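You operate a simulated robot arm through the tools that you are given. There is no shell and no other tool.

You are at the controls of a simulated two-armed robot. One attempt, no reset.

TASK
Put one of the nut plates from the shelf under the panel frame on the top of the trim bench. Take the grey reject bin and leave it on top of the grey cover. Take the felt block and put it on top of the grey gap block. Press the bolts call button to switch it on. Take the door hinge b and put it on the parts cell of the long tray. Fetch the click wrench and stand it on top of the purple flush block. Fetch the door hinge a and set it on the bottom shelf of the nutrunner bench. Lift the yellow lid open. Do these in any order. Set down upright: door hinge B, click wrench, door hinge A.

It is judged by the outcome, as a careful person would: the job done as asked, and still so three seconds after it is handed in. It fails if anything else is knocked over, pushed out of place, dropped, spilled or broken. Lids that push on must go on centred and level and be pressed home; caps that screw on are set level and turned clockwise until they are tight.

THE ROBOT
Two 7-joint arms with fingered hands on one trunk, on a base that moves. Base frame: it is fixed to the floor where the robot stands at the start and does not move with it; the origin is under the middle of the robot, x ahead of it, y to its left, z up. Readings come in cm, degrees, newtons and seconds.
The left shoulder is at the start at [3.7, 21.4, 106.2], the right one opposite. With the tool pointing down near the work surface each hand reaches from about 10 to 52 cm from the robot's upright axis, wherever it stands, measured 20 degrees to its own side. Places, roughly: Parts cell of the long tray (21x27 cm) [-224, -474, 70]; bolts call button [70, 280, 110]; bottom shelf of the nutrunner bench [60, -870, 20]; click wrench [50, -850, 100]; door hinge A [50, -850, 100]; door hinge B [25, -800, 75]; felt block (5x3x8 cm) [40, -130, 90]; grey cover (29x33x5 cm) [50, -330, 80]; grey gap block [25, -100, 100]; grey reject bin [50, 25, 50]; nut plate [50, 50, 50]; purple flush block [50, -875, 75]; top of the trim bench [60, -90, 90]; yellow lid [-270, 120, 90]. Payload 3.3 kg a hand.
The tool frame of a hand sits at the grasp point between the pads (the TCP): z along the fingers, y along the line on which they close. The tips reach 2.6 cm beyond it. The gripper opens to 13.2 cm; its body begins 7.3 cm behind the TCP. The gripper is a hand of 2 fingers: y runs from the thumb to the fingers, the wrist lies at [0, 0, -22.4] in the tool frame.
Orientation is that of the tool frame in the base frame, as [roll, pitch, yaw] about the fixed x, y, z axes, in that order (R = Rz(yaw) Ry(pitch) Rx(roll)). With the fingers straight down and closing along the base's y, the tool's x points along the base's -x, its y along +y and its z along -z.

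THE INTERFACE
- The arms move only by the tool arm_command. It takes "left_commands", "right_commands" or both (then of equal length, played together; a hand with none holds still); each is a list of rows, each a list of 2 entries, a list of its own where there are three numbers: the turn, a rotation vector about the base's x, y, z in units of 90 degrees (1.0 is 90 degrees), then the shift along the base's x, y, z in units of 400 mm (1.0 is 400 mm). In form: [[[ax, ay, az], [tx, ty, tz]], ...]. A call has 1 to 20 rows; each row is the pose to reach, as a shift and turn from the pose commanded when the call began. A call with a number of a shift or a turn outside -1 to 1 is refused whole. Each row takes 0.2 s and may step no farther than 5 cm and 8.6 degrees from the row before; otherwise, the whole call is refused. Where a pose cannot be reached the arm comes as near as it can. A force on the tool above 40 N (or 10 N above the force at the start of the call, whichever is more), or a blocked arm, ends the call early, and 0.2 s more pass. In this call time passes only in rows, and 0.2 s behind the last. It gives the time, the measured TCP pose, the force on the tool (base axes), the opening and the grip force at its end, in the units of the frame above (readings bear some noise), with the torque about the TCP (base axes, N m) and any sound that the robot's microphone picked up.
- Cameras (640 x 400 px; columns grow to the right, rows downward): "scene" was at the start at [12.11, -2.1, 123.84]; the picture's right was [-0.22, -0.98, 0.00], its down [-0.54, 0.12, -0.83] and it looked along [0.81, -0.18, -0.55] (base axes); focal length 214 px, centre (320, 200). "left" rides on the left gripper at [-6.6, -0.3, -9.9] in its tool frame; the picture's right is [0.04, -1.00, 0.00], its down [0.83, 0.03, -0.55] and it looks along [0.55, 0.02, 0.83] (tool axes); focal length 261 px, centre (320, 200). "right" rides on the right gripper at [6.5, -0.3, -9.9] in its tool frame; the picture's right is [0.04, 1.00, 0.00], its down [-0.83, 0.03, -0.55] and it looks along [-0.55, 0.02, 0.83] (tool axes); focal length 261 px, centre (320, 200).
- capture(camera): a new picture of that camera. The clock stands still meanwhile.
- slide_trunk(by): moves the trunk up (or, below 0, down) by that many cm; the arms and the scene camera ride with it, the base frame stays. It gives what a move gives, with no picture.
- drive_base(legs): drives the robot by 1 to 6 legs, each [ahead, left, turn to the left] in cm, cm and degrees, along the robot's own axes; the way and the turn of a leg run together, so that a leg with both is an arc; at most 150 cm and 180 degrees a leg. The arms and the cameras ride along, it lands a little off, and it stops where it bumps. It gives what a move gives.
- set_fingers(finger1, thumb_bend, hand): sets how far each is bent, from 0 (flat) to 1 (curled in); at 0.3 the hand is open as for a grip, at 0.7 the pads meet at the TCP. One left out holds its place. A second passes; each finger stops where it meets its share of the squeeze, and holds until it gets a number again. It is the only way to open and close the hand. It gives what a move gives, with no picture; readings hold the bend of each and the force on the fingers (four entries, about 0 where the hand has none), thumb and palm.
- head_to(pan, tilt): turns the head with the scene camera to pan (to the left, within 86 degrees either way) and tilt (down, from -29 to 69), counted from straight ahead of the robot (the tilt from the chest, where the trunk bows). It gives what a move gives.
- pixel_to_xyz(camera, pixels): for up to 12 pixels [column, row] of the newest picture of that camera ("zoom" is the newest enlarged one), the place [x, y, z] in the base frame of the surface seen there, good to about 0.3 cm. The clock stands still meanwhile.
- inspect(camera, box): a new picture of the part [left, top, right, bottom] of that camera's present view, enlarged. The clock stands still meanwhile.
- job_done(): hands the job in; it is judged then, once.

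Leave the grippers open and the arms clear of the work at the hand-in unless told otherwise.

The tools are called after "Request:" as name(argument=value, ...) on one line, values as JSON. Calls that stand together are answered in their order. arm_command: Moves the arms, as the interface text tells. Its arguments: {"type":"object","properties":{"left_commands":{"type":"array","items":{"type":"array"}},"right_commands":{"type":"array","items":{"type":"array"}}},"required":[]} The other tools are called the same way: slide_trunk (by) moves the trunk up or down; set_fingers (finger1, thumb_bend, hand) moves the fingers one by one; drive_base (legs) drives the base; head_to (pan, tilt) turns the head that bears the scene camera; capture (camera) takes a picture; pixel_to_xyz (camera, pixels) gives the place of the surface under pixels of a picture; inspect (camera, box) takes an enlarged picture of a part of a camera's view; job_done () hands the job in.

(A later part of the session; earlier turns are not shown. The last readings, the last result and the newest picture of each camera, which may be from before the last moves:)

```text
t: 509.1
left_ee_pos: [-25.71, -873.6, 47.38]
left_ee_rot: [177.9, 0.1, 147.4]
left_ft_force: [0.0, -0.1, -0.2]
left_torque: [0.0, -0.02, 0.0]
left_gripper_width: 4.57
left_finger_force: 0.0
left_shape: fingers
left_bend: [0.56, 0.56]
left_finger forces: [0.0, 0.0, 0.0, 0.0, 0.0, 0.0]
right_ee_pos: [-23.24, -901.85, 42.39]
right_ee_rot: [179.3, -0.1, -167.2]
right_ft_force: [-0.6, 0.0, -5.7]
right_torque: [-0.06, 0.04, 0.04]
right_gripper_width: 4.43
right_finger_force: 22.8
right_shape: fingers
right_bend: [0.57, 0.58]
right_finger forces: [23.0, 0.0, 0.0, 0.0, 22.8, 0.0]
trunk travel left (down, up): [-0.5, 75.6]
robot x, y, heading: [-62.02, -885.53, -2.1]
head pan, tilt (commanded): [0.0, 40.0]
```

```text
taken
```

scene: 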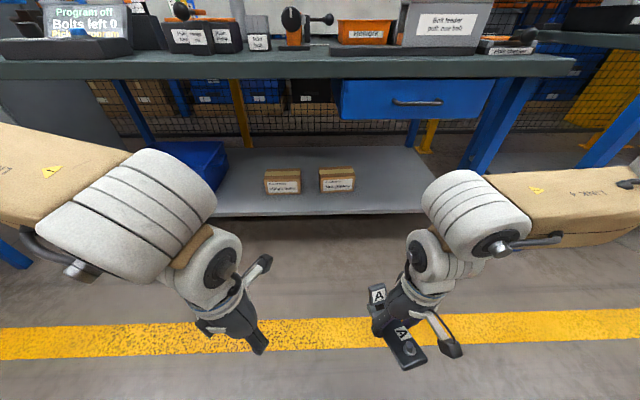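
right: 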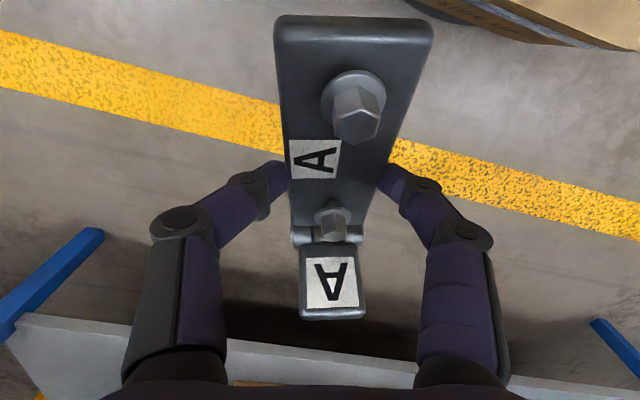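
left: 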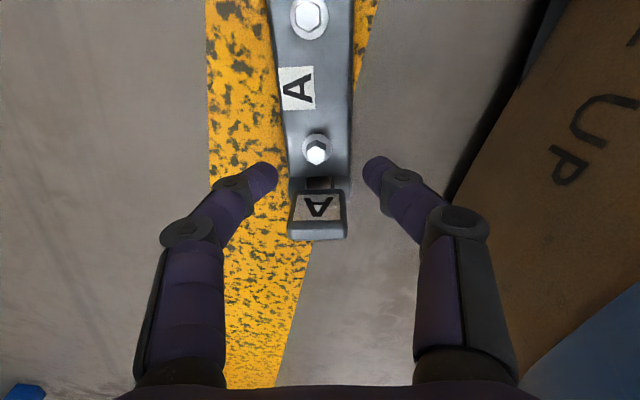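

The near end is tilted up about 24°, so I will pitch the hand forward 24° to level the plate, and check where the right forearm and elbow are relative to the drawer.

Request:
arm_command(right_commands=[[[0, -0.07, 0], [0, 0, 0]], [[0, -0.14, 0], [0, 0, 0]], [[0, -0.2, 0], [0, 0, 0]], [[0, -0.265, 0], [0, 0, 0]]])

Request:
capture(camera="scene")

Request:
pixel_to_xyz(camera="scene", pixels=[[480, 200], [550, 190], [600, 200], [630, 190], [460, 240], [400, 130], [340, 105], [470, 110]])

Request:
capture(camera="right")

Request:
pixel_to_xyz(camera="right", pixels=[[310, 60], [400, 60], [300, 190], [355, 190], [380, 100], [330, 260], [335, 300], [365, 150]])

```text
t: 510.1
left_ee_pos: [-25.69, -873.55, 47.42]
left_ee_rot: [178.0, 0.1, 147.4]
left_ft_force: [-0.9, 0.0, -0.6]
left_torque: [0.0, 0.01, 0.0]
left_gripper_width: 4.56
left_finger_force: 0.1
left_shape: fingers
left_bend: [0.56, 0.56]
left_finger forces: [0.1, 0.1, 0.1, 0.1, 0.0, 0.0]
right_ee_pos: [-23.37, -901.93, 42.23]
right_ee_rot: [-175.2, 23.1, -166.1]
right_ft_force: [-0.2, -0.3, -5.6]
right_torque: [-0.03, 0.09, -0.01]
right_gripper_width: 4.44
right_finger_force: 23.0
right_shape: fingers
right_bend: [0.57, 0.58]
right_finger forces: [23.6, 0.0, 0.0, 0.0, 22.9, 0.0]
trunk travel left (down, up): [-0.5, 75.6]
robot x, y, heading: [-62.09, -885.58, -1.6]
head pan, tilt (commanded): [0.0, 40.0]
```

```text
taken
```

scene: 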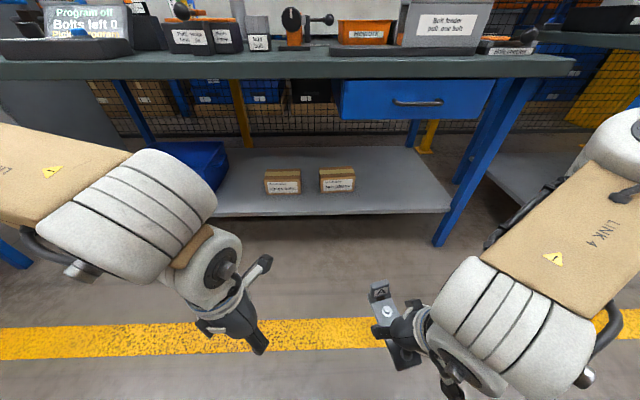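

```text
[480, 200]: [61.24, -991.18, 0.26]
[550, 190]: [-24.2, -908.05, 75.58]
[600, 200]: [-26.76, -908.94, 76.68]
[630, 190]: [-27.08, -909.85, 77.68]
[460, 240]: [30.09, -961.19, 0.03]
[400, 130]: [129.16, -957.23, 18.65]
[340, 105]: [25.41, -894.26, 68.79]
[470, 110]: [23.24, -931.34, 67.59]
```

```text
taken
```

right: 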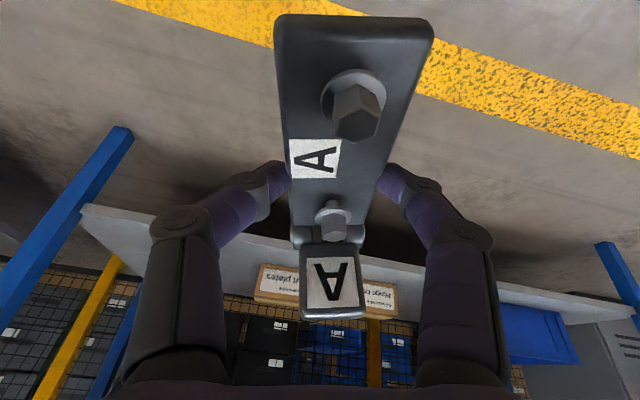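

```text
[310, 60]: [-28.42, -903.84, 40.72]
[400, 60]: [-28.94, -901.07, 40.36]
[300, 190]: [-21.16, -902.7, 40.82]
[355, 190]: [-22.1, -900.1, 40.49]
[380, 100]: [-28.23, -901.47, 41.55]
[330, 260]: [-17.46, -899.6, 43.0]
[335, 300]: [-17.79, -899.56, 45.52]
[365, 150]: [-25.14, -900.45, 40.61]
```

The plate is level now. The forearm top is at z 77 with the hand at z 42, so I will lower the hand to z 29 here first and measure the arm's height before driving under the bench top (underside about z 76).

Request:
arm_command(right_commands=[[[0, 0, 0], [0.03, 0, -0.1]], [[0, 0, 0], [0.06, 0, -0.2]], [[0, 0, 0], [0.09, 0, -0.29]], [[0, 0, 0], [0.12, 0, -0.325]]])

Request:
head_to(pan=-25, tilt=45)

Request:
capture(camera="scene")

```text
t: 511.1
left_ee_pos: [-25.68, -873.59, 47.34]
left_ee_rot: [178.1, 0.0, 147.5]
left_ft_force: [0.2, 0.0, 0.2]
left_torque: [0.03, -0.01, -0.02]
left_gripper_width: 4.56
left_finger_force: 0.1
left_shape: fingers
left_bend: [0.56, 0.56]
left_finger forces: [0.1, 0.0, 0.1, 0.1, 0.0, 0.0]
right_ee_pos: [-18.32, -901.8, 29.66]
right_ee_rot: [-175.0, 23.1, -166.0]
right_ft_force: [-0.6, 0.7, -5.3]
right_torque: [-0.03, 0.12, 0.03]
right_gripper_width: 4.43
right_finger_force: 23.3
right_shape: fingers
right_bend: [0.57, 0.58]
right_finger forces: [23.3, 0.0, 0.0, 0.0, 22.7, 0.0]
trunk travel left (down, up): [-0.5, 75.6]
robot x, y, heading: [-61.98, -885.24, -1.6]
head pan, tilt (commanded): [0.0, 40.0]
```

```text
t: 512.0
left_ee_pos: [-25.81, -873.52, 47.4]
left_ee_rot: [178.0, 0.1, 147.4]
left_ft_force: [1.0, -0.2, -1.0]
left_torque: [-0.01, 0.02, -0.02]
left_gripper_width: 4.57
left_finger_force: 0.1
left_shape: fingers
left_bend: [0.56, 0.56]
left_finger forces: [0.0, 0.0, 0.0, 0.0, 0.1, 0.0]
right_ee_pos: [-18.47, -901.75, 29.55]
right_ee_rot: [-175.2, 23.1, -166.0]
right_ft_force: [0.7, 0.0, -4.6]
right_torque: [-0.08, 0.12, 0.0]
right_gripper_width: 4.41
right_finger_force: 22.9
right_shape: fingers
right_bend: [0.57, 0.58]
right_finger forces: [23.4, 0.0, 0.0, 0.1, 22.7, 0.1]
trunk travel left (down, up): [-0.5, 75.6]
robot x, y, heading: [-61.88, -885.32, -1.3]
head pan, tilt (commanded): [-25.0, 45.0]
```

```text
taken
```

scene: 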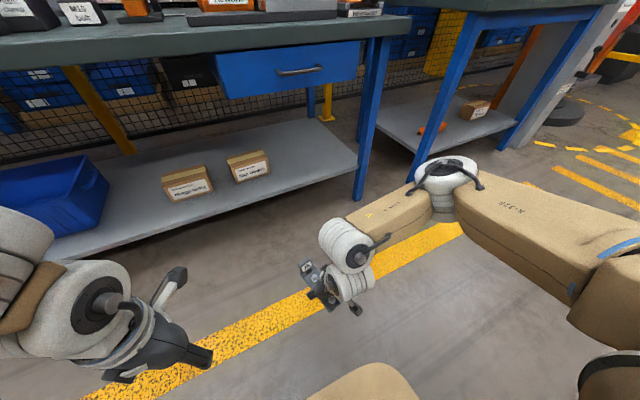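

I will measure the right elbow and forearm positions now.

Request:
pixel_to_xyz(camera="scene", pixels=[[447, 172], [430, 165], [400, 205], [370, 215], [345, 240], [480, 180], [540, 215], [150, 40], [300, 60], [400, 20]])

```text
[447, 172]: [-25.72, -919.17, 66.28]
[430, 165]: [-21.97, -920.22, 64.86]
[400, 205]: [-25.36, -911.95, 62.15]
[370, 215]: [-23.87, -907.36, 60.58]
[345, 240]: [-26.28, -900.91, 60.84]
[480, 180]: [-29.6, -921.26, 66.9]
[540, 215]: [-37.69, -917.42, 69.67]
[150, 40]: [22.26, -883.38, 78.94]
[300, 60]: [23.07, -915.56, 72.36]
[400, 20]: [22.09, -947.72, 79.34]
```

The elbow top is only at z 66, so it will pass under the bench top with about 9 cm to spare. I will pull the left hand back 10 cm, strafe left 49 cm, and then approach.

Request:
arm_command(left_commands=[[[0, 0, 0], [-0.08, 0.03, 0.03]], [[0, 0, 0], [-0.16, 0.06, 0.06]], [[0, 0, 0], [-0.25, 0.09, 0.08]]])

Request:
drive_base(legs=[[0, 48, 1.4], [25, 0, 0]])

Request:
head_to(pan=-5, tilt=45)

Request:
capture(camera="scene")

Request:
capture(camera="right")

```text
t: 512.8
left_ee_pos: [-31.6, -871.34, 50.24]
left_ee_rot: [178.1, 0.0, 147.4]
left_ft_force: [0.5, -0.5, -0.3]
left_torque: [0.04, 0.01, 0.0]
left_gripper_width: 4.57
left_finger_force: 0.0
left_shape: fingers
left_bend: [0.56, 0.56]
left_finger forces: [0.1, 0.0, 0.0, 0.0, 0.0, 0.0]
left hand out of reach, approached as far as the arm can: row 2, 3
right_ee_pos: [-18.36, -901.85, 29.59]
right_ee_rot: [-175.1, 23.0, -166.1]
right_ft_force: [0.1, -0.3, -5.2]
right_torque: [-0.04, 0.08, 0.02]
right_gripper_width: 4.42
right_finger_force: 23.4
right_shape: fingers
right_bend: [0.57, 0.58]
right_finger forces: [23.3, 0.0, 0.0, 0.0, 22.8, 0.1]
trunk travel left (down, up): [-0.5, 75.6]
robot x, y, heading: [-61.8, -885.74, -1.7]
head pan, tilt (commanded): [-25.0, 45.0]
```

```text
t: 517.1
left_ee_pos: [-5.86, -822.09, 50.29]
left_ee_rot: [178.0, 0.1, 149.1]
left_ft_force: [0.1, -0.8, -0.2]
left_torque: [-0.02, 0.03, -0.03]
left_gripper_width: 4.6
left_finger_force: 0.0
left_shape: fingers
left_bend: [0.56, 0.56]
left_finger forces: [0.0, 0.0, 0.1, 0.0, 0.1, 0.0]
right_ee_pos: [8.12, -852.08, 29.57]
right_ee_rot: [-175.1, 23.1, -164.4]
right_ft_force: [0.3, 0.4, -5.5]
right_torque: [-0.05, 0.12, 0.05]
right_gripper_width: 4.42
right_finger_force: 23.2
right_shape: fingers
right_bend: [0.57, 0.58]
right_finger forces: [23.5, 0.0, 0.0, 0.1, 22.9, 0.0]
trunk travel left (down, up): [-0.5, 75.6]
robot x, y, heading: [-35.91, -837.0, -0.3]
head pan, tilt (commanded): [-25.0, 45.0]
```

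```text
t: 517.9
left_ee_pos: [-6.01, -821.96, 50.24]
left_ee_rot: [178.0, 0.1, 149.1]
left_ft_force: [-0.3, 0.0, -0.3]
left_torque: [-0.02, 0.01, 0.01]
left_gripper_width: 4.6
left_finger_force: 0.0
left_shape: fingers
left_bend: [0.56, 0.56]
left_finger forces: [0.0, 0.1, 0.0, 0.1, 0.0, 0.0]
right_ee_pos: [8.09, -852.01, 29.52]
right_ee_rot: [-175.1, 23.0, -164.4]
right_ft_force: [0.0, 0.0, -4.7]
right_torque: [-0.04, 0.16, -0.03]
right_gripper_width: 4.41
right_finger_force: 23.1
right_shape: fingers
right_bend: [0.57, 0.58]
right_finger forces: [23.5, 0.1, 0.0, 0.0, 22.8, 0.0]
trunk travel left (down, up): [-0.5, 75.6]
robot x, y, heading: [-35.88, -836.59, -0.1]
head pan, tilt (commanded): [-5.0, 45.0]
```

```text
taken
```

scene: 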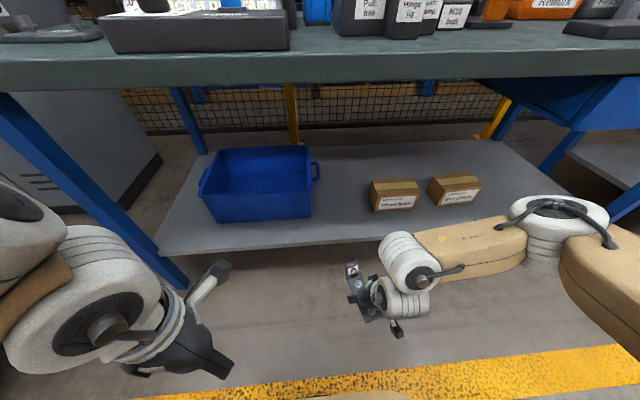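

```text
taken
```

right: 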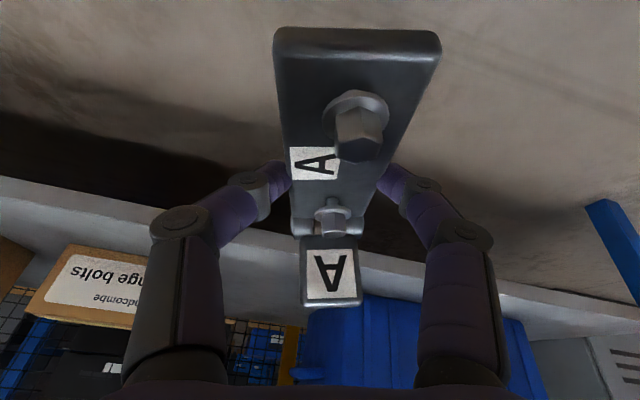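

I will re-measure the hinge's tilt and the gap's edges from here.

Request:
pixel_to_xyz(camera="right", pixels=[[310, 60], [400, 60], [305, 195], [350, 195], [375, 120], [330, 250], [335, 290], [300, 120]])

Request:
pixel_to_xyz(camera="scene", pixels=[[317, 172], [308, 215], [372, 210], [340, 240], [340, 215], [345, 200], [375, 185], [230, 220], [300, 60], [450, 70]])

```text
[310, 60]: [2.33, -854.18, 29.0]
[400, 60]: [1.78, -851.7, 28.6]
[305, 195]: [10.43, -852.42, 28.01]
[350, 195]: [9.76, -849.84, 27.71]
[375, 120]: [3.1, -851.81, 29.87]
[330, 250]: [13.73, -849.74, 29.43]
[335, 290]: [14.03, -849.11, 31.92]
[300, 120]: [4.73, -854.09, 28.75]
```

```text
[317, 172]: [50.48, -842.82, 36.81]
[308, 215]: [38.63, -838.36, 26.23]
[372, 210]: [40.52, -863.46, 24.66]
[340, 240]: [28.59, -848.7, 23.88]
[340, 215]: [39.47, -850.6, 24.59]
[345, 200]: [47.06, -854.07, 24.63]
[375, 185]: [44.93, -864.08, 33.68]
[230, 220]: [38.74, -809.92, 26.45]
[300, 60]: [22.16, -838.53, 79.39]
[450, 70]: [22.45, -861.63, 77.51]
```

The near end is 7° up and the left side about 7° low. I will level both, then drive 30 cm ahead to bring the hinge over the shelf.

Request:
arm_command(right_commands=[[[0.04, -0.04, 0], [0, 0, 0.01]], [[0.075, -0.075, 0], [0, 0, 0.015]]])

Request:
drive_base(legs=[[18, 0, 0]])

Request:
capture(camera="scene")

Request:
capture(camera="right")

Request:
pixel_to_xyz(camera="right", pixels=[[310, 60], [400, 60], [305, 195], [350, 195], [300, 120]])

```text
t: 518.5
left_ee_pos: [-5.8, -821.92, 50.25]
left_ee_rot: [178.0, 0.0, 149.0]
left_ft_force: [0.0, 0.2, -1.3]
left_torque: [-0.01, 0.01, -0.01]
left_gripper_width: 4.58
left_finger_force: 0.0
left_shape: fingers
left_bend: [0.56, 0.56]
left_finger forces: [0.0, 0.1, 0.0, 0.0, 0.0, 0.0]
right_ee_pos: [8.16, -852.02, 30.3]
right_ee_rot: [179.5, 31.3, -166.9]
right_ft_force: [0.0, 0.6, -4.6]
right_torque: [-0.06, 0.1, 0.0]
right_gripper_width: 4.41
right_finger_force: 23.0
right_shape: fingers
right_bend: [0.57, 0.58]
right_finger forces: [23.2, 0.1, 0.1, 0.0, 22.9, 0.0]
trunk travel left (down, up): [-0.5, 75.6]
robot x, y, heading: [-35.69, -836.9, 0.0]
head pan, tilt (commanded): [-5.0, 45.0]
```

```text
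t: 520.0
left_ee_pos: [11.75, -822.04, 50.31]
left_ee_rot: [178.0, 0.1, 149.1]
left_ft_force: [0.5, 0.3, 0.5]
left_torque: [-0.01, 0.01, 0.04]
left_gripper_width: 4.59
left_finger_force: 0.0
left_shape: fingers
left_bend: [0.56, 0.56]
left_finger forces: [0.1, 0.0, 0.0, 0.0, 0.1, 0.1]
right_ee_pos: [25.84, -852.03, 30.24]
right_ee_rot: [179.5, 31.3, -167.0]
right_ft_force: [0.5, -0.3, -4.7]
right_torque: [-0.09, 0.14, 0.0]
right_gripper_width: 4.41
right_finger_force: 23.1
right_shape: fingers
right_bend: [0.57, 0.58]
right_finger forces: [23.2, 0.0, 0.1, 0.0, 22.9, 0.0]
trunk travel left (down, up): [-0.5, 75.6]
robot x, y, heading: [-17.99, -836.8, -0.1]
head pan, tilt (commanded): [-5.0, 45.0]
```

```text
taken
```

scene: 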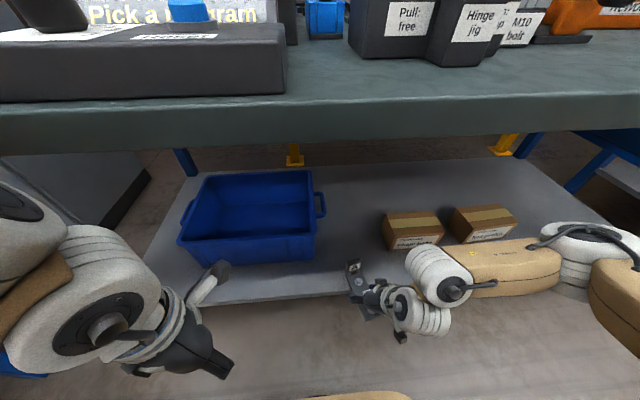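

```text
taken
```

right: 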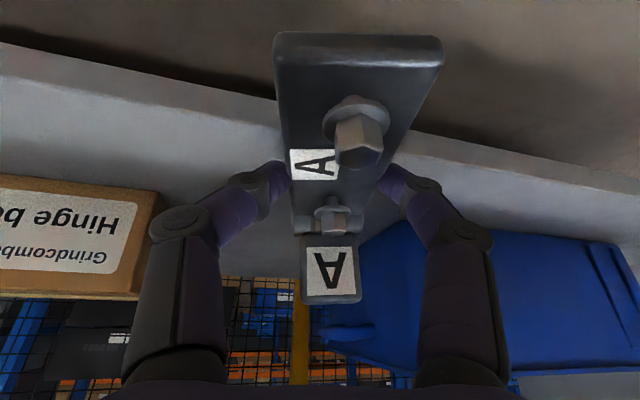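

```text
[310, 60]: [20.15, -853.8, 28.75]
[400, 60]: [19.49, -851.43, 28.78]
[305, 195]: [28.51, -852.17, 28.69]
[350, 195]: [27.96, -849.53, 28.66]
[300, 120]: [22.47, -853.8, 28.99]
```

The plate is level in both directions. I will drive the remaining 12 cm.

Request:
drive_base(legs=[[12, 0, 0]])

Request:
capture(camera="scene")

Request:
capture(camera="right")

Request:
pixel_to_xyz(camera="right", pixels=[[310, 60], [400, 60], [305, 195], [350, 195], [230, 120], [450, 180], [200, 60]])

```text
t: 521.2
left_ee_pos: [20.29, -819.87, 51.09]
left_ee_rot: [177.5, 1.6, 150.9]
left_ft_force: [-0.4, 1.1, 0.0]
left_torque: [-0.04, 0.01, -0.01]
left_gripper_width: 4.61
left_finger_force: 0.0
left_shape: fingers
left_bend: [0.56, 0.56]
left_finger forces: [0.1, 0.0, 0.0, 0.0, 0.0, 0.0]
right_ee_pos: [35.83, -849.49, 31.24]
right_ee_rot: [-179.9, 32.5, -164.2]
right_ft_force: [-1.6, -1.5, -3.5]
right_torque: [-0.03, 0.13, 0.0]
right_gripper_width: 4.42
right_finger_force: 23.6
right_shape: fingers
right_bend: [0.57, 0.58]
right_finger forces: [23.2, 0.0, 0.1, 0.0, 23.6, 0.0]
trunk travel left (down, up): [-0.5, 75.6]
robot x, y, heading: [-7.97, -836.68, 2.2]
head pan, tilt (commanded): [-5.0, 45.0]
```

```text
taken
```

scene: 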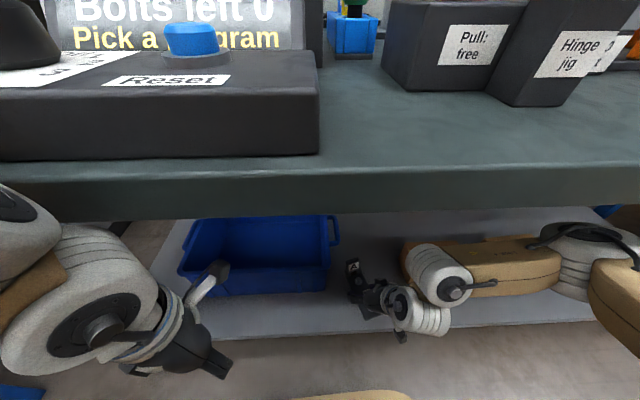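

```text
taken
```

right: 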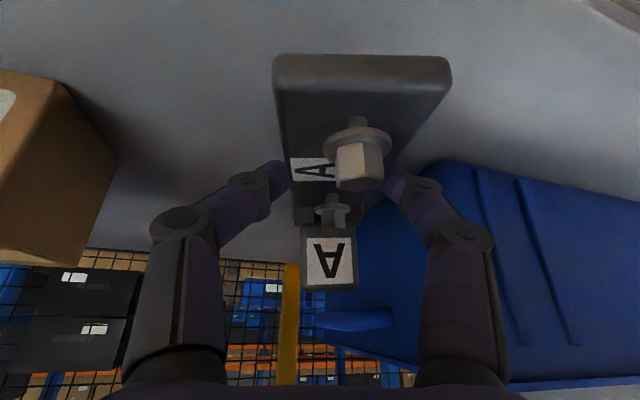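

```text
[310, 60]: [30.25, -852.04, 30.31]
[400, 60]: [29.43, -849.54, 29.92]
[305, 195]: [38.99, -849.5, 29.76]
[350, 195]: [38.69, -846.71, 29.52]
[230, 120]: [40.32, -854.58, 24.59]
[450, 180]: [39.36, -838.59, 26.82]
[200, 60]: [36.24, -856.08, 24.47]
```

The base bumped lightly (stopped at x -8), so I won't push further. The hinge is already over the shelf, with its near end at x 30. I will extend the arm 2 cm, level the plate, and lower it toward the shelf (z 24.5).

Request:
arm_command(right_commands=[[[0.03, -0.015, 0], [0.03, -0.01, 0]], [[0.06, -0.03, 0], [0.055, -0.02, -0.02]], [[0.06, -0.03, 0], [0.055, -0.02, -0.055]], [[0.06, -0.03, 0], [0.055, -0.02, -0.08]]])

Request:
capture(camera="right")

Request:
pixel_to_xyz(camera="right", pixels=[[310, 65], [400, 65], [305, 195], [350, 195], [230, 120], [300, 120]])

```text
t: 522.2
left_ee_pos: [20.4, -819.94, 50.96]
left_ee_rot: [177.3, 1.8, 150.8]
left_ft_force: [0.7, 0.7, -0.3]
left_torque: [0.05, 0.02, 0.0]
left_gripper_width: 4.61
left_finger_force: 0.0
left_shape: fingers
left_bend: [0.56, 0.56]
left_finger forces: [0.1, 0.1, 0.0, 0.1, 0.1, 0.0]
right_ee_pos: [38.26, -850.4, 28.18]
right_ee_rot: [174.5, 36.1, -167.3]
right_ft_force: [-0.8, -0.2, -4.4]
right_torque: [-0.08, 0.16, 0.0]
right_gripper_width: 4.42
right_finger_force: 22.8
right_shape: fingers
right_bend: [0.57, 0.58]
right_finger forces: [22.8, 0.1, 0.0, 0.1, 23.0, 0.0]
trunk travel left (down, up): [-0.5, 75.6]
robot x, y, heading: [-8.42, -835.97, 2.2]
head pan, tilt (commanded): [-5.0, 45.0]
```

```text
taken
```

right: 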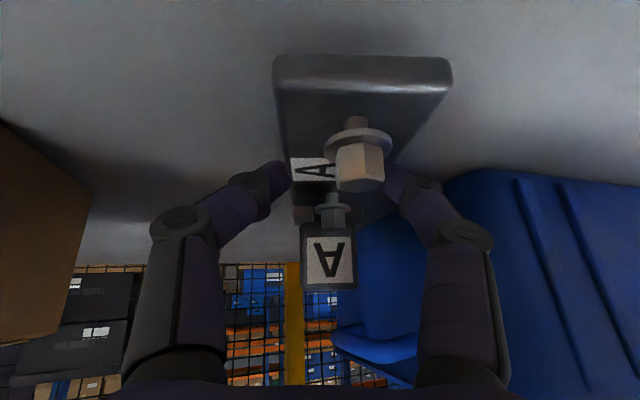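

```text
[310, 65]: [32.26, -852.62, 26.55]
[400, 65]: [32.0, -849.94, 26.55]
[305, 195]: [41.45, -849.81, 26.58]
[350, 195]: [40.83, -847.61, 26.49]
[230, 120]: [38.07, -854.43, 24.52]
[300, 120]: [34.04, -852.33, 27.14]
```

The plate is level at z 26.55, about 0.8 cm above the shelf. I will lower it in small steps until it rests.

Request:
arm_command(right_commands=[[[0, 0, 0], [0, 0, -0.01]], [[0, 0, 0], [0, 0, -0.018]], [[0, 0, 0], [0, 0, -0.023]]])

Request:
pixel_to_xyz(camera="right", pixels=[[310, 65], [400, 65], [305, 195], [350, 195]])

Request:
capture(camera="right")

Request:
pixel_to_xyz(camera="right", pixels=[[310, 65], [400, 65], [305, 195], [350, 195]])

```text
t: 523.0
left_ee_pos: [20.28, -819.93, 51.1]
left_ee_rot: [177.3, 1.8, 150.8]
left_ft_force: [-0.5, 0.7, 0.9]
left_torque: [0.0, 0.01, -0.02]
left_gripper_width: 4.62
left_finger_force: 0.1
left_shape: fingers
left_bend: [0.56, 0.56]
left_finger forces: [0.0, 0.0, 0.0, 0.0, 0.0, 0.0]
right_ee_pos: [38.26, -850.3, 27.25]
right_ee_rot: [174.5, 36.3, -167.4]
right_ft_force: [-2.4, -3.5, 10.1]
right_torque: [-0.41, -0.09, -0.14]
right_gripper_width: 4.42
right_finger_force: 31.9
right_shape: fingers
right_bend: [0.57, 0.57]
right_finger forces: [24.7, 0.0, 0.1, 0.0, 39.4, 0.1]
trunk travel left (down, up): [-0.5, 75.6]
robot x, y, heading: [-8.36, -835.9, 2.1]
head pan, tilt (commanded): [-5.0, 45.0]
```

```text
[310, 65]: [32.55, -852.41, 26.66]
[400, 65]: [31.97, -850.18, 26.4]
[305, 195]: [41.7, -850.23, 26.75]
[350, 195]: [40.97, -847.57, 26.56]
```

```text
taken
```

right: 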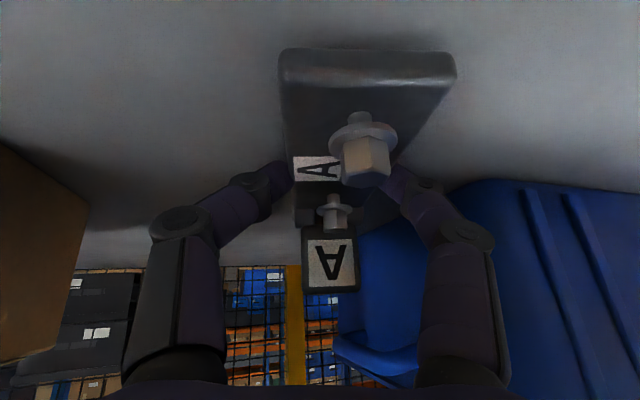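

```text
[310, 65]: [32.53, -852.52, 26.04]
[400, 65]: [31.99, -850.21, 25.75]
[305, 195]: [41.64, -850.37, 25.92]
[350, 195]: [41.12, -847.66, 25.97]
```

It rests on the shelf (10 N up, plate top 25.9). I will open the fingers.

Request:
set_fingers(hand="right", finger1=0.48, thumb_bend=0.48)

Request:
capture(camera="right")

Request:
pixel_to_xyz(camera="right", pixels=[[310, 65], [400, 65], [305, 195], [350, 195]])

```text
t: 524.0
left_ee_pos: [20.42, -819.89, 51.0]
left_ee_rot: [177.3, 2.0, 150.8]
left_ft_force: [0.2, 1.0, 0.7]
left_torque: [-0.01, 0.04, -0.02]
left_gripper_width: 4.61
left_finger_force: 0.1
left_shape: fingers
left_bend: [0.56, 0.56]
left_finger forces: [0.1, 0.0, 0.0, 0.0, 0.0, 0.0]
right_ee_pos: [38.6, -849.72, 27.59]
right_ee_rot: [173.6, 36.7, -167.8]
right_ft_force: [-4.1, 3.6, 35.1]
right_torque: [-0.67, -0.63, -0.04]
right_gripper_width: 5.65
right_finger_force: 17.5
right_shape: fingers
right_bend: [0.48, 0.55]
right_finger forces: [0.0, 0.0, 0.0, 0.0, 35.3, 0.0]
trunk travel left (down, up): [-0.5, 75.6]
robot x, y, heading: [-8.53, -836.51, 2.5]
head pan, tilt (commanded): [-5.0, 45.0]
stopped (right hand): the force on the tool passed its limit at 40 N (the readings are from after the stop); the commanded pose is now the measured one
```

```text
taken
```

right: 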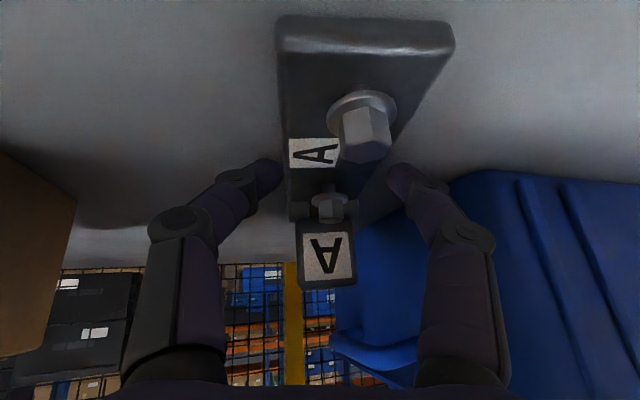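

```text
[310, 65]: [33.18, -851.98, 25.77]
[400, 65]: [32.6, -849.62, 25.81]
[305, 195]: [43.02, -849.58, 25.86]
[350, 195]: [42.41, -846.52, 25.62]
```

The hinge sits flat; the thumb tip touched the shelf while opening. I will raise the hand 1 cm, then finish opening.

Request:
arm_command(right_commands=[[[0, 0, 0], [0, 0, 0.015]], [[0, 0, 0], [0, 0, 0.03]]])

Request:
set_fingers(hand="right", finger1=0.46, thumb_bend=0.46)

Request:
capture(camera="right")

```text
t: 524.6
left_ee_pos: [20.53, -819.86, 51.16]
left_ee_rot: [177.2, 1.9, 150.8]
left_ft_force: [0.1, -0.8, 0.5]
left_torque: [0.01, 0.02, -0.01]
left_gripper_width: 4.6
left_finger_force: 0.0
left_shape: fingers
left_bend: [0.56, 0.56]
left_finger forces: [0.0, 0.1, 0.0, 0.0, 0.0, 0.1]
right_ee_pos: [38.1, -850.36, 28.27]
right_ee_rot: [174.4, 36.1, -167.3]
right_ft_force: [0.0, 0.1, 0.9]
right_torque: [-0.01, 0.05, -0.01]
right_gripper_width: 7.26
right_finger_force: 0.1
right_shape: fingers
right_bend: [0.48, 0.48]
right_finger forces: [0.0, 0.1, 0.0, 0.0, 0.1, 0.0]
trunk travel left (down, up): [-0.5, 75.6]
robot x, y, heading: [-8.33, -836.39, 2.2]
head pan, tilt (commanded): [-5.0, 45.0]
```

```text
t: 525.6
left_ee_pos: [20.44, -819.84, 51.08]
left_ee_rot: [177.2, 1.9, 150.6]
left_ft_force: [0.3, -0.3, 0.4]
left_torque: [-0.04, 0.0, 0.02]
left_gripper_width: 4.6
left_finger_force: 0.0
left_shape: fingers
left_bend: [0.56, 0.56]
left_finger forces: [0.0, 0.0, 0.0, 0.0, 0.1, 0.0]
right_ee_pos: [38.3, -850.31, 28.56]
right_ee_rot: [174.2, 36.4, -167.5]
right_ft_force: [0.2, 0.5, -0.2]
right_torque: [0.02, 0.04, -0.02]
right_gripper_width: 7.95
right_finger_force: 0.0
right_shape: fingers
right_bend: [0.46, 0.46]
right_finger forces: [0.1, 0.1, 0.1, 0.1, 0.0, 0.0]
trunk travel left (down, up): [-0.5, 75.6]
robot x, y, heading: [-8.37, -836.13, 2.0]
head pan, tilt (commanded): [-5.0, 45.0]
```

```text
taken
```

right: 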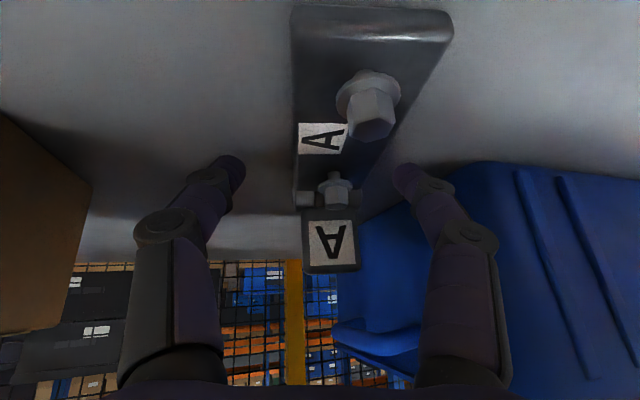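

Hinge A stands upright on the bottom shelf, free of the hand. I will raise the hand 5 cm and back straight out.

Request:
arm_command(right_commands=[[[0, 0, 0], [0, 0, 0.06]], [[0, 0, 0], [0, 0, 0.125]]])

Request:
drive_base(legs=[[-45, 0, 0]])

Request:
capture(camera="scene")

Request:
inspect(camera="scene", box=[280, 150, 460, 290])

```text
t: 526.2
left_ee_pos: [20.33, -819.8, 51.05]
left_ee_rot: [177.2, 1.9, 150.7]
left_ft_force: [0.6, -1.1, -1.2]
left_torque: [-0.02, 0.0, 0.0]
left_gripper_width: 4.61
left_finger_force: 0.1
left_shape: fingers
left_bend: [0.56, 0.56]
left_finger forces: [0.0, 0.0, 0.0, 0.0, 0.0, 0.0]
right_ee_pos: [38.23, -850.24, 33.39]
right_ee_rot: [174.2, 36.4, -167.6]
right_ft_force: [0.0, -0.1, 0.0]
right_torque: [0.0, 0.01, 0.03]
right_gripper_width: 7.97
right_finger_force: 0.0
right_shape: fingers
right_bend: [0.46, 0.46]
right_finger forces: [0.0, 0.0, 0.1, 0.0, 0.0, 0.1]
trunk travel left (down, up): [-0.5, 75.6]
robot x, y, heading: [-8.19, -836.58, 2.2]
head pan, tilt (commanded): [-5.0, 45.0]
```

```text
t: 528.9
left_ee_pos: [-23.99, -821.73, 50.55]
left_ee_rot: [177.8, 0.7, 151.0]
left_ft_force: [-1.2, -0.4, 0.0]
left_torque: [0.01, 0.04, -0.02]
left_gripper_width: 4.59
left_finger_force: 0.1
left_shape: fingers
left_bend: [0.56, 0.56]
left_finger forces: [0.0, 0.1, 0.0, 0.0, 0.1, 0.1]
right_ee_pos: [-6.34, -852.03, 32.6]
right_ee_rot: [173.8, 35.5, -167.8]
right_ft_force: [0.6, -0.1, 0.0]
right_torque: [0.01, -0.02, 0.0]
right_gripper_width: 7.97
right_finger_force: 0.1
right_shape: fingers
right_bend: [0.46, 0.46]
right_finger forces: [0.1, 0.0, 0.1, 0.0, 0.0, 0.0]
trunk travel left (down, up): [-0.5, 75.6]
robot x, y, heading: [-53.35, -837.94, 2.3]
head pan, tilt (commanded): [-5.0, 45.0]
```

```text
taken
```

scene: 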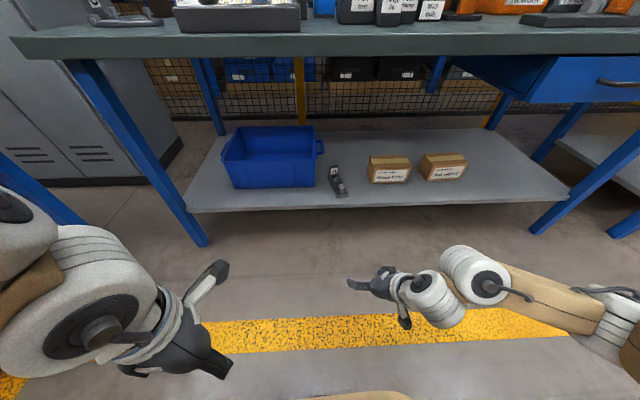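

```text
2.86 times, centred on (370, 220) of scene
```

zoom: 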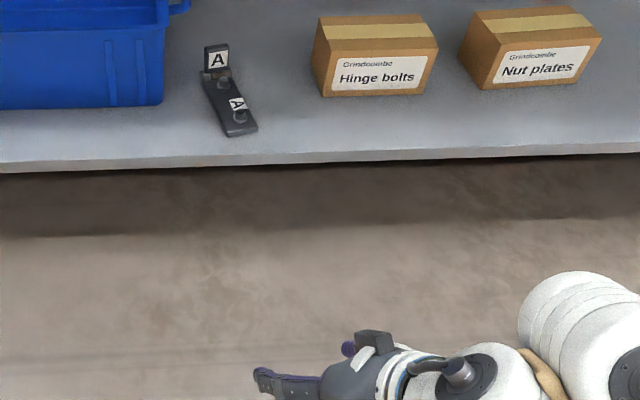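

Hinge A is on the bottom shelf, upright. The last job is the click wrench. I will raise the trunk back up and straighten the right hand's yaw.

Request:
slide_trunk(by=34)

Request:
arm_command(right_commands=[[[0, 0, -0.07], [0, 0, 0]], [[0, 0, -0.136], [0, 0, 0]]])

Request:
head_to(pan=-5, tilt=35)

Request:
capture(camera="scene")

```text
t: 532.3
left_ee_pos: [-24.08, -821.76, 84.53]
left_ee_rot: [177.6, 0.7, 151.0]
left_ft_force: [0.7, 0.2, 0.2]
left_torque: [-0.02, 0.01, -0.01]
left_gripper_width: 4.57
left_finger_force: 0.1
left_shape: fingers
left_bend: [0.56, 0.56]
left_finger forces: [0.0, 0.0, 0.0, 0.1, 0.0, 0.1]
right_ee_pos: [-6.33, -852.08, 66.49]
right_ee_rot: [173.8, 35.5, -167.7]
right_ft_force: [0.4, 0.3, -0.3]
right_torque: [0.0, -0.01, -0.03]
right_gripper_width: 7.95
right_finger_force: 0.0
right_shape: fingers
right_bend: [0.46, 0.46]
right_finger forces: [0.0, 0.0, 0.0, 0.0, 0.0, 0.1]
trunk travel left (down, up): [-34.5, 41.6]
robot x, y, heading: [-53.39, -838.17, 2.3]
head pan, tilt (commanded): [-5.0, 45.0]
```

```text
t: 532.9
left_ee_pos: [-24.06, -821.61, 84.45]
left_ee_rot: [177.7, 0.6, 151.0]
left_ft_force: [-0.1, -0.2, 0.2]
left_torque: [-0.04, 0.02, -0.03]
left_gripper_width: 4.64
left_finger_force: 0.1
left_shape: fingers
left_bend: [0.56, 0.56]
left_finger forces: [0.0, 0.1, 0.0, 0.0, 0.1, 0.0]
right_ee_pos: [-6.35, -852.03, 66.51]
right_ee_rot: [173.9, 35.6, -180.0]
right_ft_force: [0.0, -0.3, 0.3]
right_torque: [-0.01, -0.02, -0.01]
right_gripper_width: 7.96
right_finger_force: 0.1
right_shape: fingers
right_bend: [0.46, 0.46]
right_finger forces: [0.1, 0.0, 0.0, 0.1, 0.1, 0.0]
trunk travel left (down, up): [-34.5, 41.6]
robot x, y, heading: [-53.59, -837.98, 2.2]
head pan, tilt (commanded): [-5.0, 45.0]
```

```text
t: 533.6
left_ee_pos: [-23.99, -821.79, 84.43]
left_ee_rot: [177.6, 0.7, 151.1]
left_ft_force: [-0.5, -0.2, 0.6]
left_torque: [0.02, -0.04, -0.01]
left_gripper_width: 4.6
left_finger_force: 0.0
left_shape: fingers
left_bend: [0.56, 0.56]
left_finger forces: [0.0, 0.0, 0.1, 0.1, 0.1, 0.0]
right_ee_pos: [-6.39, -852.08, 66.59]
right_ee_rot: [173.8, 35.5, -179.8]
right_ft_force: [-0.4, -0.4, 0.4]
right_torque: [0.06, -0.03, -0.04]
right_gripper_width: 7.96
right_finger_force: 0.0
right_shape: fingers
right_bend: [0.46, 0.46]
right_finger forces: [0.0, 0.0, 0.0, 0.0, 0.0, 0.1]
trunk travel left (down, up): [-34.5, 41.6]
robot x, y, heading: [-53.15, -837.76, 2.4]
head pan, tilt (commanded): [-5.0, 35.0]
```

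```text
taken
```

scene: 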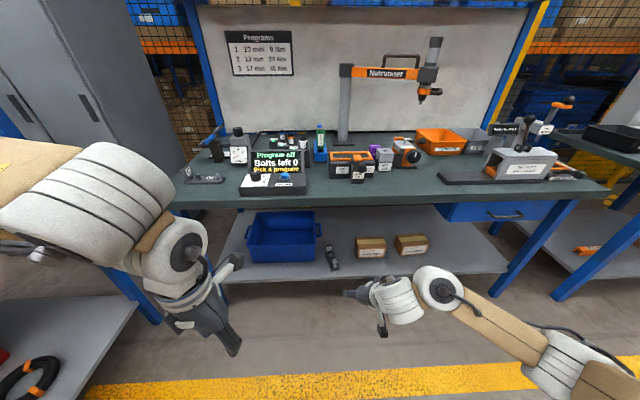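

I will level the right hand's roll, pitch it to about 50° forward, and raise it to z about 104.

Request:
arm_command(right_commands=[[[-0.014, -0.04, -0.01], [0, 0, 0.1]], [[-0.028, -0.08, -0.02], [0, 0, 0.2]], [[-0.042, -0.12, -0.03], [0, 0, 0.3]], [[-0.055, -0.16, -0.039], [0, 0, 0.4]], [[-0.055, -0.16, -0.039], [0, 0, 0.5]], [[-0.055, -0.16, -0.039], [0, 0, 0.6]], [[-0.055, -0.16, -0.039], [0, 0, 0.7]], [[-0.055, -0.16, -0.039], [0, 0, 0.8]], [[-0.055, -0.16, -0.039], [0, 0, 0.9]], [[-0.055, -0.16, -0.039], [0, 0, 0.95]]], left_commands=[[[0, 0, 0], [0, 0.03, 0.06]], [[0, 0, 0], [0, 0.06, 0.12]], [[0, 0, 0], [0, 0.09, 0.18]], [[0, 0, 0], [0, 0.12, 0.24]], [[0, 0, 0], [0, 0.15, 0.3]], [[0, 0, 0], [0, 0.18, 0.36]], [[0, 0, 0], [0, 0.2, 0.42]], [[0, 0, 0], [0, 0.2, 0.48]], [[0, 0, 0], [0, 0.2, 0.54]], [[0, 0, 0], [0, 0.2, 0.6]]])

Request:
drive_base(legs=[[25, 0, -2.2]])

Request:
head_to(pan=-8, tilt=40)

Request:
capture(camera="scene")

```text
t: 535.8
left_ee_pos: [-23.88, -813.89, 108.48]
left_ee_rot: [177.7, 0.7, 151.1]
left_ft_force: [0.1, -0.7, -0.2]
left_torque: [-0.02, 0.0, -0.02]
left_gripper_width: 4.6
left_finger_force: 0.1
left_shape: fingers
left_bend: [0.56, 0.56]
left_finger forces: [0.1, 0.0, 0.0, 0.0, 0.0, 0.0]
right_ee_pos: [-0.38, -853.15, 97.25]
right_ee_rot: [-179.3, 49.8, -178.7]
right_ft_force: [-0.7, -0.7, -0.3]
right_torque: [-0.01, 0.01, 0.02]
right_gripper_width: 8.01
right_finger_force: 0.1
right_shape: fingers
right_bend: [0.46, 0.46]
right_finger forces: [0.0, 0.0, 0.0, 0.0, 0.0, 0.1]
right hand out of reach, approached as far as the arm can: row 7, 8, 9, 10
trunk travel left (down, up): [-34.5, 41.6]
robot x, y, heading: [-53.36, -838.13, 2.4]
head pan, tilt (commanded): [-5.0, 35.0]
```

```text
t: 537.6
left_ee_pos: [1.98, -814.2, 108.38]
left_ee_rot: [177.6, 0.7, 149.1]
left_ft_force: [1.4, -0.4, 0.2]
left_torque: [-0.02, -0.03, 0.02]
left_gripper_width: 4.63
left_finger_force: 0.0
left_shape: fingers
left_bend: [0.56, 0.56]
left_finger forces: [0.0, 0.0, 0.1, 0.1, 0.0, 0.0]
right_ee_pos: [24.22, -854.3, 97.25]
right_ee_rot: [-179.3, 49.8, 179.3]
right_ft_force: [0.5, 0.6, -0.4]
right_torque: [-0.02, 0.01, -0.02]
right_gripper_width: 7.97
right_finger_force: 0.1
right_shape: fingers
right_bend: [0.46, 0.46]
right_finger forces: [0.0, 0.0, 0.0, 0.0, 0.1, 0.0]
trunk travel left (down, up): [-34.5, 41.6]
robot x, y, heading: [-28.13, -837.4, 0.4]
head pan, tilt (commanded): [-5.0, 35.0]
```

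```text
t: 538.3
left_ee_pos: [2.02, -814.11, 108.44]
left_ee_rot: [177.7, 0.7, 149.1]
left_ft_force: [0.0, 0.2, 0.4]
left_torque: [0.0, 0.0, 0.04]
left_gripper_width: 4.59
left_finger_force: 0.2
left_shape: fingers
left_bend: [0.56, 0.56]
left_finger forces: [0.0, 0.0, 0.0, 0.1, 0.0, 0.0]
right_ee_pos: [24.17, -854.34, 97.29]
right_ee_rot: [-179.4, 49.8, 179.3]
right_ft_force: [-0.8, -0.2, 0.4]
right_torque: [-0.04, 0.0, -0.02]
right_gripper_width: 7.97
right_finger_force: 0.0
right_shape: fingers
right_bend: [0.46, 0.46]
right_finger forces: [0.1, 0.0, 0.0, 0.0, 0.1, 0.0]
trunk travel left (down, up): [-34.5, 41.6]
robot x, y, heading: [-28.44, -837.31, 0.3]
head pan, tilt (commanded): [-8.0, 40.0]
```

```text
taken
```

scene: 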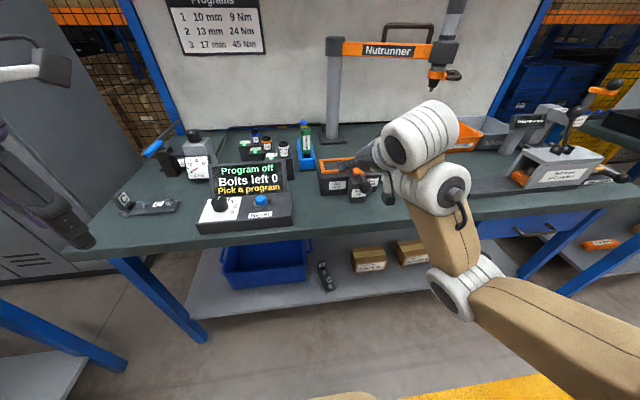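

The right hand is pitched 50° at z 97. I will zoom in to measure the wrench, its holder and neighbours.

Request:
inspect(camera="scene", box=[240, 105, 350, 190])

Request:
pixel_to_xyz(camera="zoom", pixels=[[372, 100], [372, 130], [365, 165], [392, 165], [375, 180], [350, 230], [420, 230], [270, 180], [300, 210], [365, 60], [385, 210], [440, 250]])

```text
4.71 times, centred on (295, 148) of scene
```

zoom: 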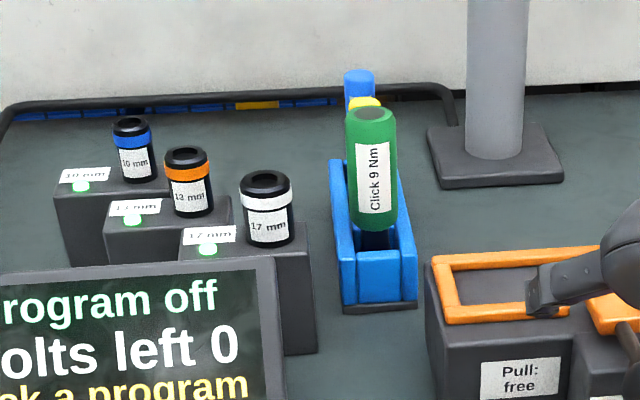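

```text
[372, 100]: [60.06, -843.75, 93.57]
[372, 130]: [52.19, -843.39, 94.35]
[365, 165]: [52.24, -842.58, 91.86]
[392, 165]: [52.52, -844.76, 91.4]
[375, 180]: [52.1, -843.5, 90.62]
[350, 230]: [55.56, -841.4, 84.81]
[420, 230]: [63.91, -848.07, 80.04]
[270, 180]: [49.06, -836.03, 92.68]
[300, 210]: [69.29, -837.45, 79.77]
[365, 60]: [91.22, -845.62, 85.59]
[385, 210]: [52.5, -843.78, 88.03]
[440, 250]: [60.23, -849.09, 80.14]
```

The wrench's green grip is centred at about (53.6,-843.6), z 87–96; a socket stands at (49,-836) on its left. I will strafe left 10 cm, set the hand's pitch to 40°, narrow the opening, and approach from the front.

Request:
set_fingers(hand="right", finger1=0.55, thumb_bend=0.55)

Request:
drive_base(legs=[[0, 10.5, -0.3]])

Request:
arm_command(right_commands=[[[0, 0.055, 0], [0.05, 0, 0]], [[0, 0.11, 0], [0.1, 0, 0]]])

Request:
capture(camera="right")

Request:
capture(camera="scene")

```text
t: 539.3
left_ee_pos: [1.9, -814.14, 108.48]
left_ee_rot: [177.8, 0.6, 149.1]
left_ft_force: [-0.3, -0.6, 0.2]
left_torque: [0.0, 0.01, -0.05]
left_gripper_width: 4.64
left_finger_force: 0.1
left_shape: fingers
left_bend: [0.56, 0.56]
left_finger forces: [0.1, 0.0, 0.0, 0.0, 0.0, 0.0]
right_ee_pos: [24.23, -854.35, 97.36]
right_ee_rot: [-179.2, 49.7, 179.4]
right_ft_force: [0.1, 0.4, -0.2]
right_torque: [0.0, 0.02, -0.02]
right_gripper_width: 5.0
right_finger_force: 0.1
right_shape: fingers
right_bend: [0.55, 0.55]
right_finger forces: [0.0, 0.0, 0.0, 0.0, 0.0, 0.0]
trunk travel left (down, up): [-34.5, 41.6]
robot x, y, heading: [-28.31, -837.19, 0.4]
head pan, tilt (commanded): [-8.0, 40.0]
```

```text
t: 540.4
left_ee_pos: [2.0, -803.6, 108.41]
left_ee_rot: [177.8, 0.7, 148.7]
left_ft_force: [0.4, 0.7, -0.1]
left_torque: [-0.02, -0.04, 0.03]
left_gripper_width: 4.6
left_finger_force: 0.0
left_shape: fingers
left_bend: [0.56, 0.56]
left_finger forces: [0.1, 0.0, 0.0, 0.0, 0.0, 0.1]
right_ee_pos: [23.98, -843.69, 97.45]
right_ee_rot: [-179.2, 49.9, 179.2]
right_ft_force: [-0.2, -0.8, -0.5]
right_torque: [-0.04, 0.0, -0.03]
right_gripper_width: 5.02
right_finger_force: 0.0
right_shape: fingers
right_bend: [0.55, 0.55]
right_finger forces: [0.0, 0.0, 0.0, 0.0, 0.0, 0.0]
trunk travel left (down, up): [-34.5, 41.6]
robot x, y, heading: [-28.61, -826.99, 0.1]
head pan, tilt (commanded): [-8.0, 40.0]
```

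```text
t: 541.0
left_ee_pos: [2.07, -803.62, 108.48]
left_ee_rot: [177.7, 0.7, 148.8]
left_ft_force: [0.3, 0.4, 0.7]
left_torque: [-0.01, 0.0, 0.0]
left_gripper_width: 4.6
left_finger_force: 0.0
left_shape: fingers
left_bend: [0.56, 0.56]
left_finger forces: [0.1, 0.0, 0.1, 0.1, 0.0, 0.0]
right_ee_pos: [28.19, -844.02, 97.08]
right_ee_rot: [-179.1, 40.0, 179.3]
right_ft_force: [-0.5, -0.6, 0.2]
right_torque: [0.03, -0.01, 0.03]
right_gripper_width: 4.98
right_finger_force: 0.1
right_shape: fingers
right_bend: [0.55, 0.55]
right_finger forces: [0.0, 0.0, 0.0, 0.1, 0.1, 0.1]
trunk travel left (down, up): [-34.5, 41.6]
robot x, y, heading: [-28.62, -826.78, -0.1]
head pan, tilt (commanded): [-8.0, 40.0]
```

```text
taken
```

right: 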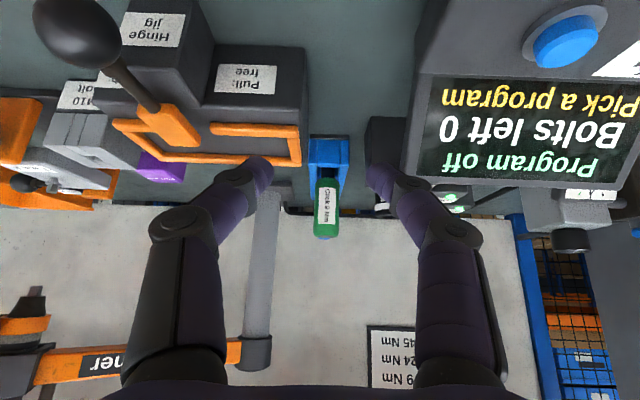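

```text
taken
```

scene: 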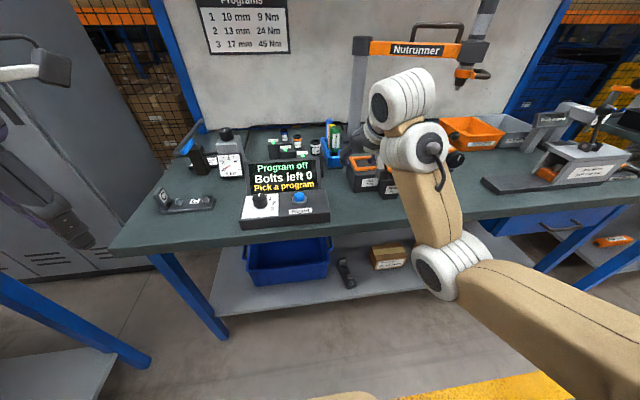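

The wrench at (325,205) is centred between the fingers. I will check the screen's nearest corner and the socket block against the finger's path.

Request:
pixel_to_xyz(camera="right", pixels=[[420, 178], [415, 90], [385, 130], [383, 150], [325, 180], [325, 225], [312, 200], [340, 200], [327, 160], [295, 155], [465, 195]])

```text
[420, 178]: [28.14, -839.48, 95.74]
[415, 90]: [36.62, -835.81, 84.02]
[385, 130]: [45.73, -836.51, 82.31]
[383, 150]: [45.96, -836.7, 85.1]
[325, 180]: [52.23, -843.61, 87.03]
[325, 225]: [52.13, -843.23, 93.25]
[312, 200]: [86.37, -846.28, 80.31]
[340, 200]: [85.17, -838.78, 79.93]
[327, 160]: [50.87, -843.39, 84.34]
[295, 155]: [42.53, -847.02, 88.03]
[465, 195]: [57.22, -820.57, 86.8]
```

The path is clear. I will shift 0.4 cm left and drive 18 cm ahead, then check alignment.

Request:
arm_command(right_commands=[[[0, 0, 0], [0, 0.01, 0]]])

Request:
drive_base(legs=[[18, 0, 0]])

Request:
capture(camera="right")

```text
t: 541.4
left_ee_pos: [2.05, -803.59, 108.48]
left_ee_rot: [177.7, 0.7, 148.8]
left_ft_force: [0.3, -0.5, 0.2]
left_torque: [0.03, -0.02, 0.02]
left_gripper_width: 4.61
left_finger_force: 0.1
left_shape: fingers
left_bend: [0.56, 0.56]
left_finger forces: [0.0, 0.1, 0.0, 0.0, 0.0, 0.1]
right_ee_pos: [28.07, -843.43, 97.09]
right_ee_rot: [-179.1, 39.8, 179.3]
right_ft_force: [-0.2, -0.9, -0.6]
right_torque: [-0.01, 0.0, 0.0]
right_gripper_width: 4.98
right_finger_force: 0.0
right_shape: fingers
right_bend: [0.55, 0.55]
right_finger forces: [0.0, 0.1, 0.0, 0.0, 0.0, 0.1]
trunk travel left (down, up): [-34.5, 41.6]
robot x, y, heading: [-28.53, -826.48, -0.0]
head pan, tilt (commanded): [-8.0, 40.0]
```

```text
t: 543.0
left_ee_pos: [20.22, -803.68, 108.29]
left_ee_rot: [177.7, 0.6, 148.9]
left_ft_force: [0.3, 0.0, -0.4]
left_torque: [0.0, 0.0, -0.02]
left_gripper_width: 4.59
left_finger_force: 0.1
left_shape: fingers
left_bend: [0.56, 0.56]
left_finger forces: [0.1, 0.1, 0.0, 0.0, 0.1, 0.0]
right_ee_pos: [46.41, -843.25, 97.13]
right_ee_rot: [-179.1, 39.8, 179.3]
right_ft_force: [-0.2, 0.7, -0.1]
right_torque: [0.0, 0.04, 0.02]
right_gripper_width: 5.01
right_finger_force: 0.0
right_shape: fingers
right_bend: [0.55, 0.55]
right_finger forces: [0.0, 0.0, 0.0, 0.1, 0.0, 0.0]
trunk travel left (down, up): [-34.5, 41.6]
robot x, y, heading: [-10.61, -826.48, 0.3]
head pan, tilt (commanded): [-8.0, 40.0]
```

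```text
taken
```

right: 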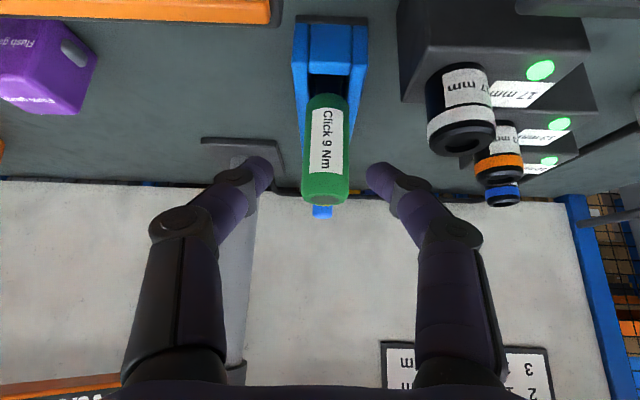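

Well aligned. I will measure the wrench's top and centre from here.

Request:
pixel_to_xyz(camera="right", pixels=[[325, 190], [325, 150], [306, 150], [346, 150], [325, 105], [325, 200], [323, 80], [330, 50]])

```text
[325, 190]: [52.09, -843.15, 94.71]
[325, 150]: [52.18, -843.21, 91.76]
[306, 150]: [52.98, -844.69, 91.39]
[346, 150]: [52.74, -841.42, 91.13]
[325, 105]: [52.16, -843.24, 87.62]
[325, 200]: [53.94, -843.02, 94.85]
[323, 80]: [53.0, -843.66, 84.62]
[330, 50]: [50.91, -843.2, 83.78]
```

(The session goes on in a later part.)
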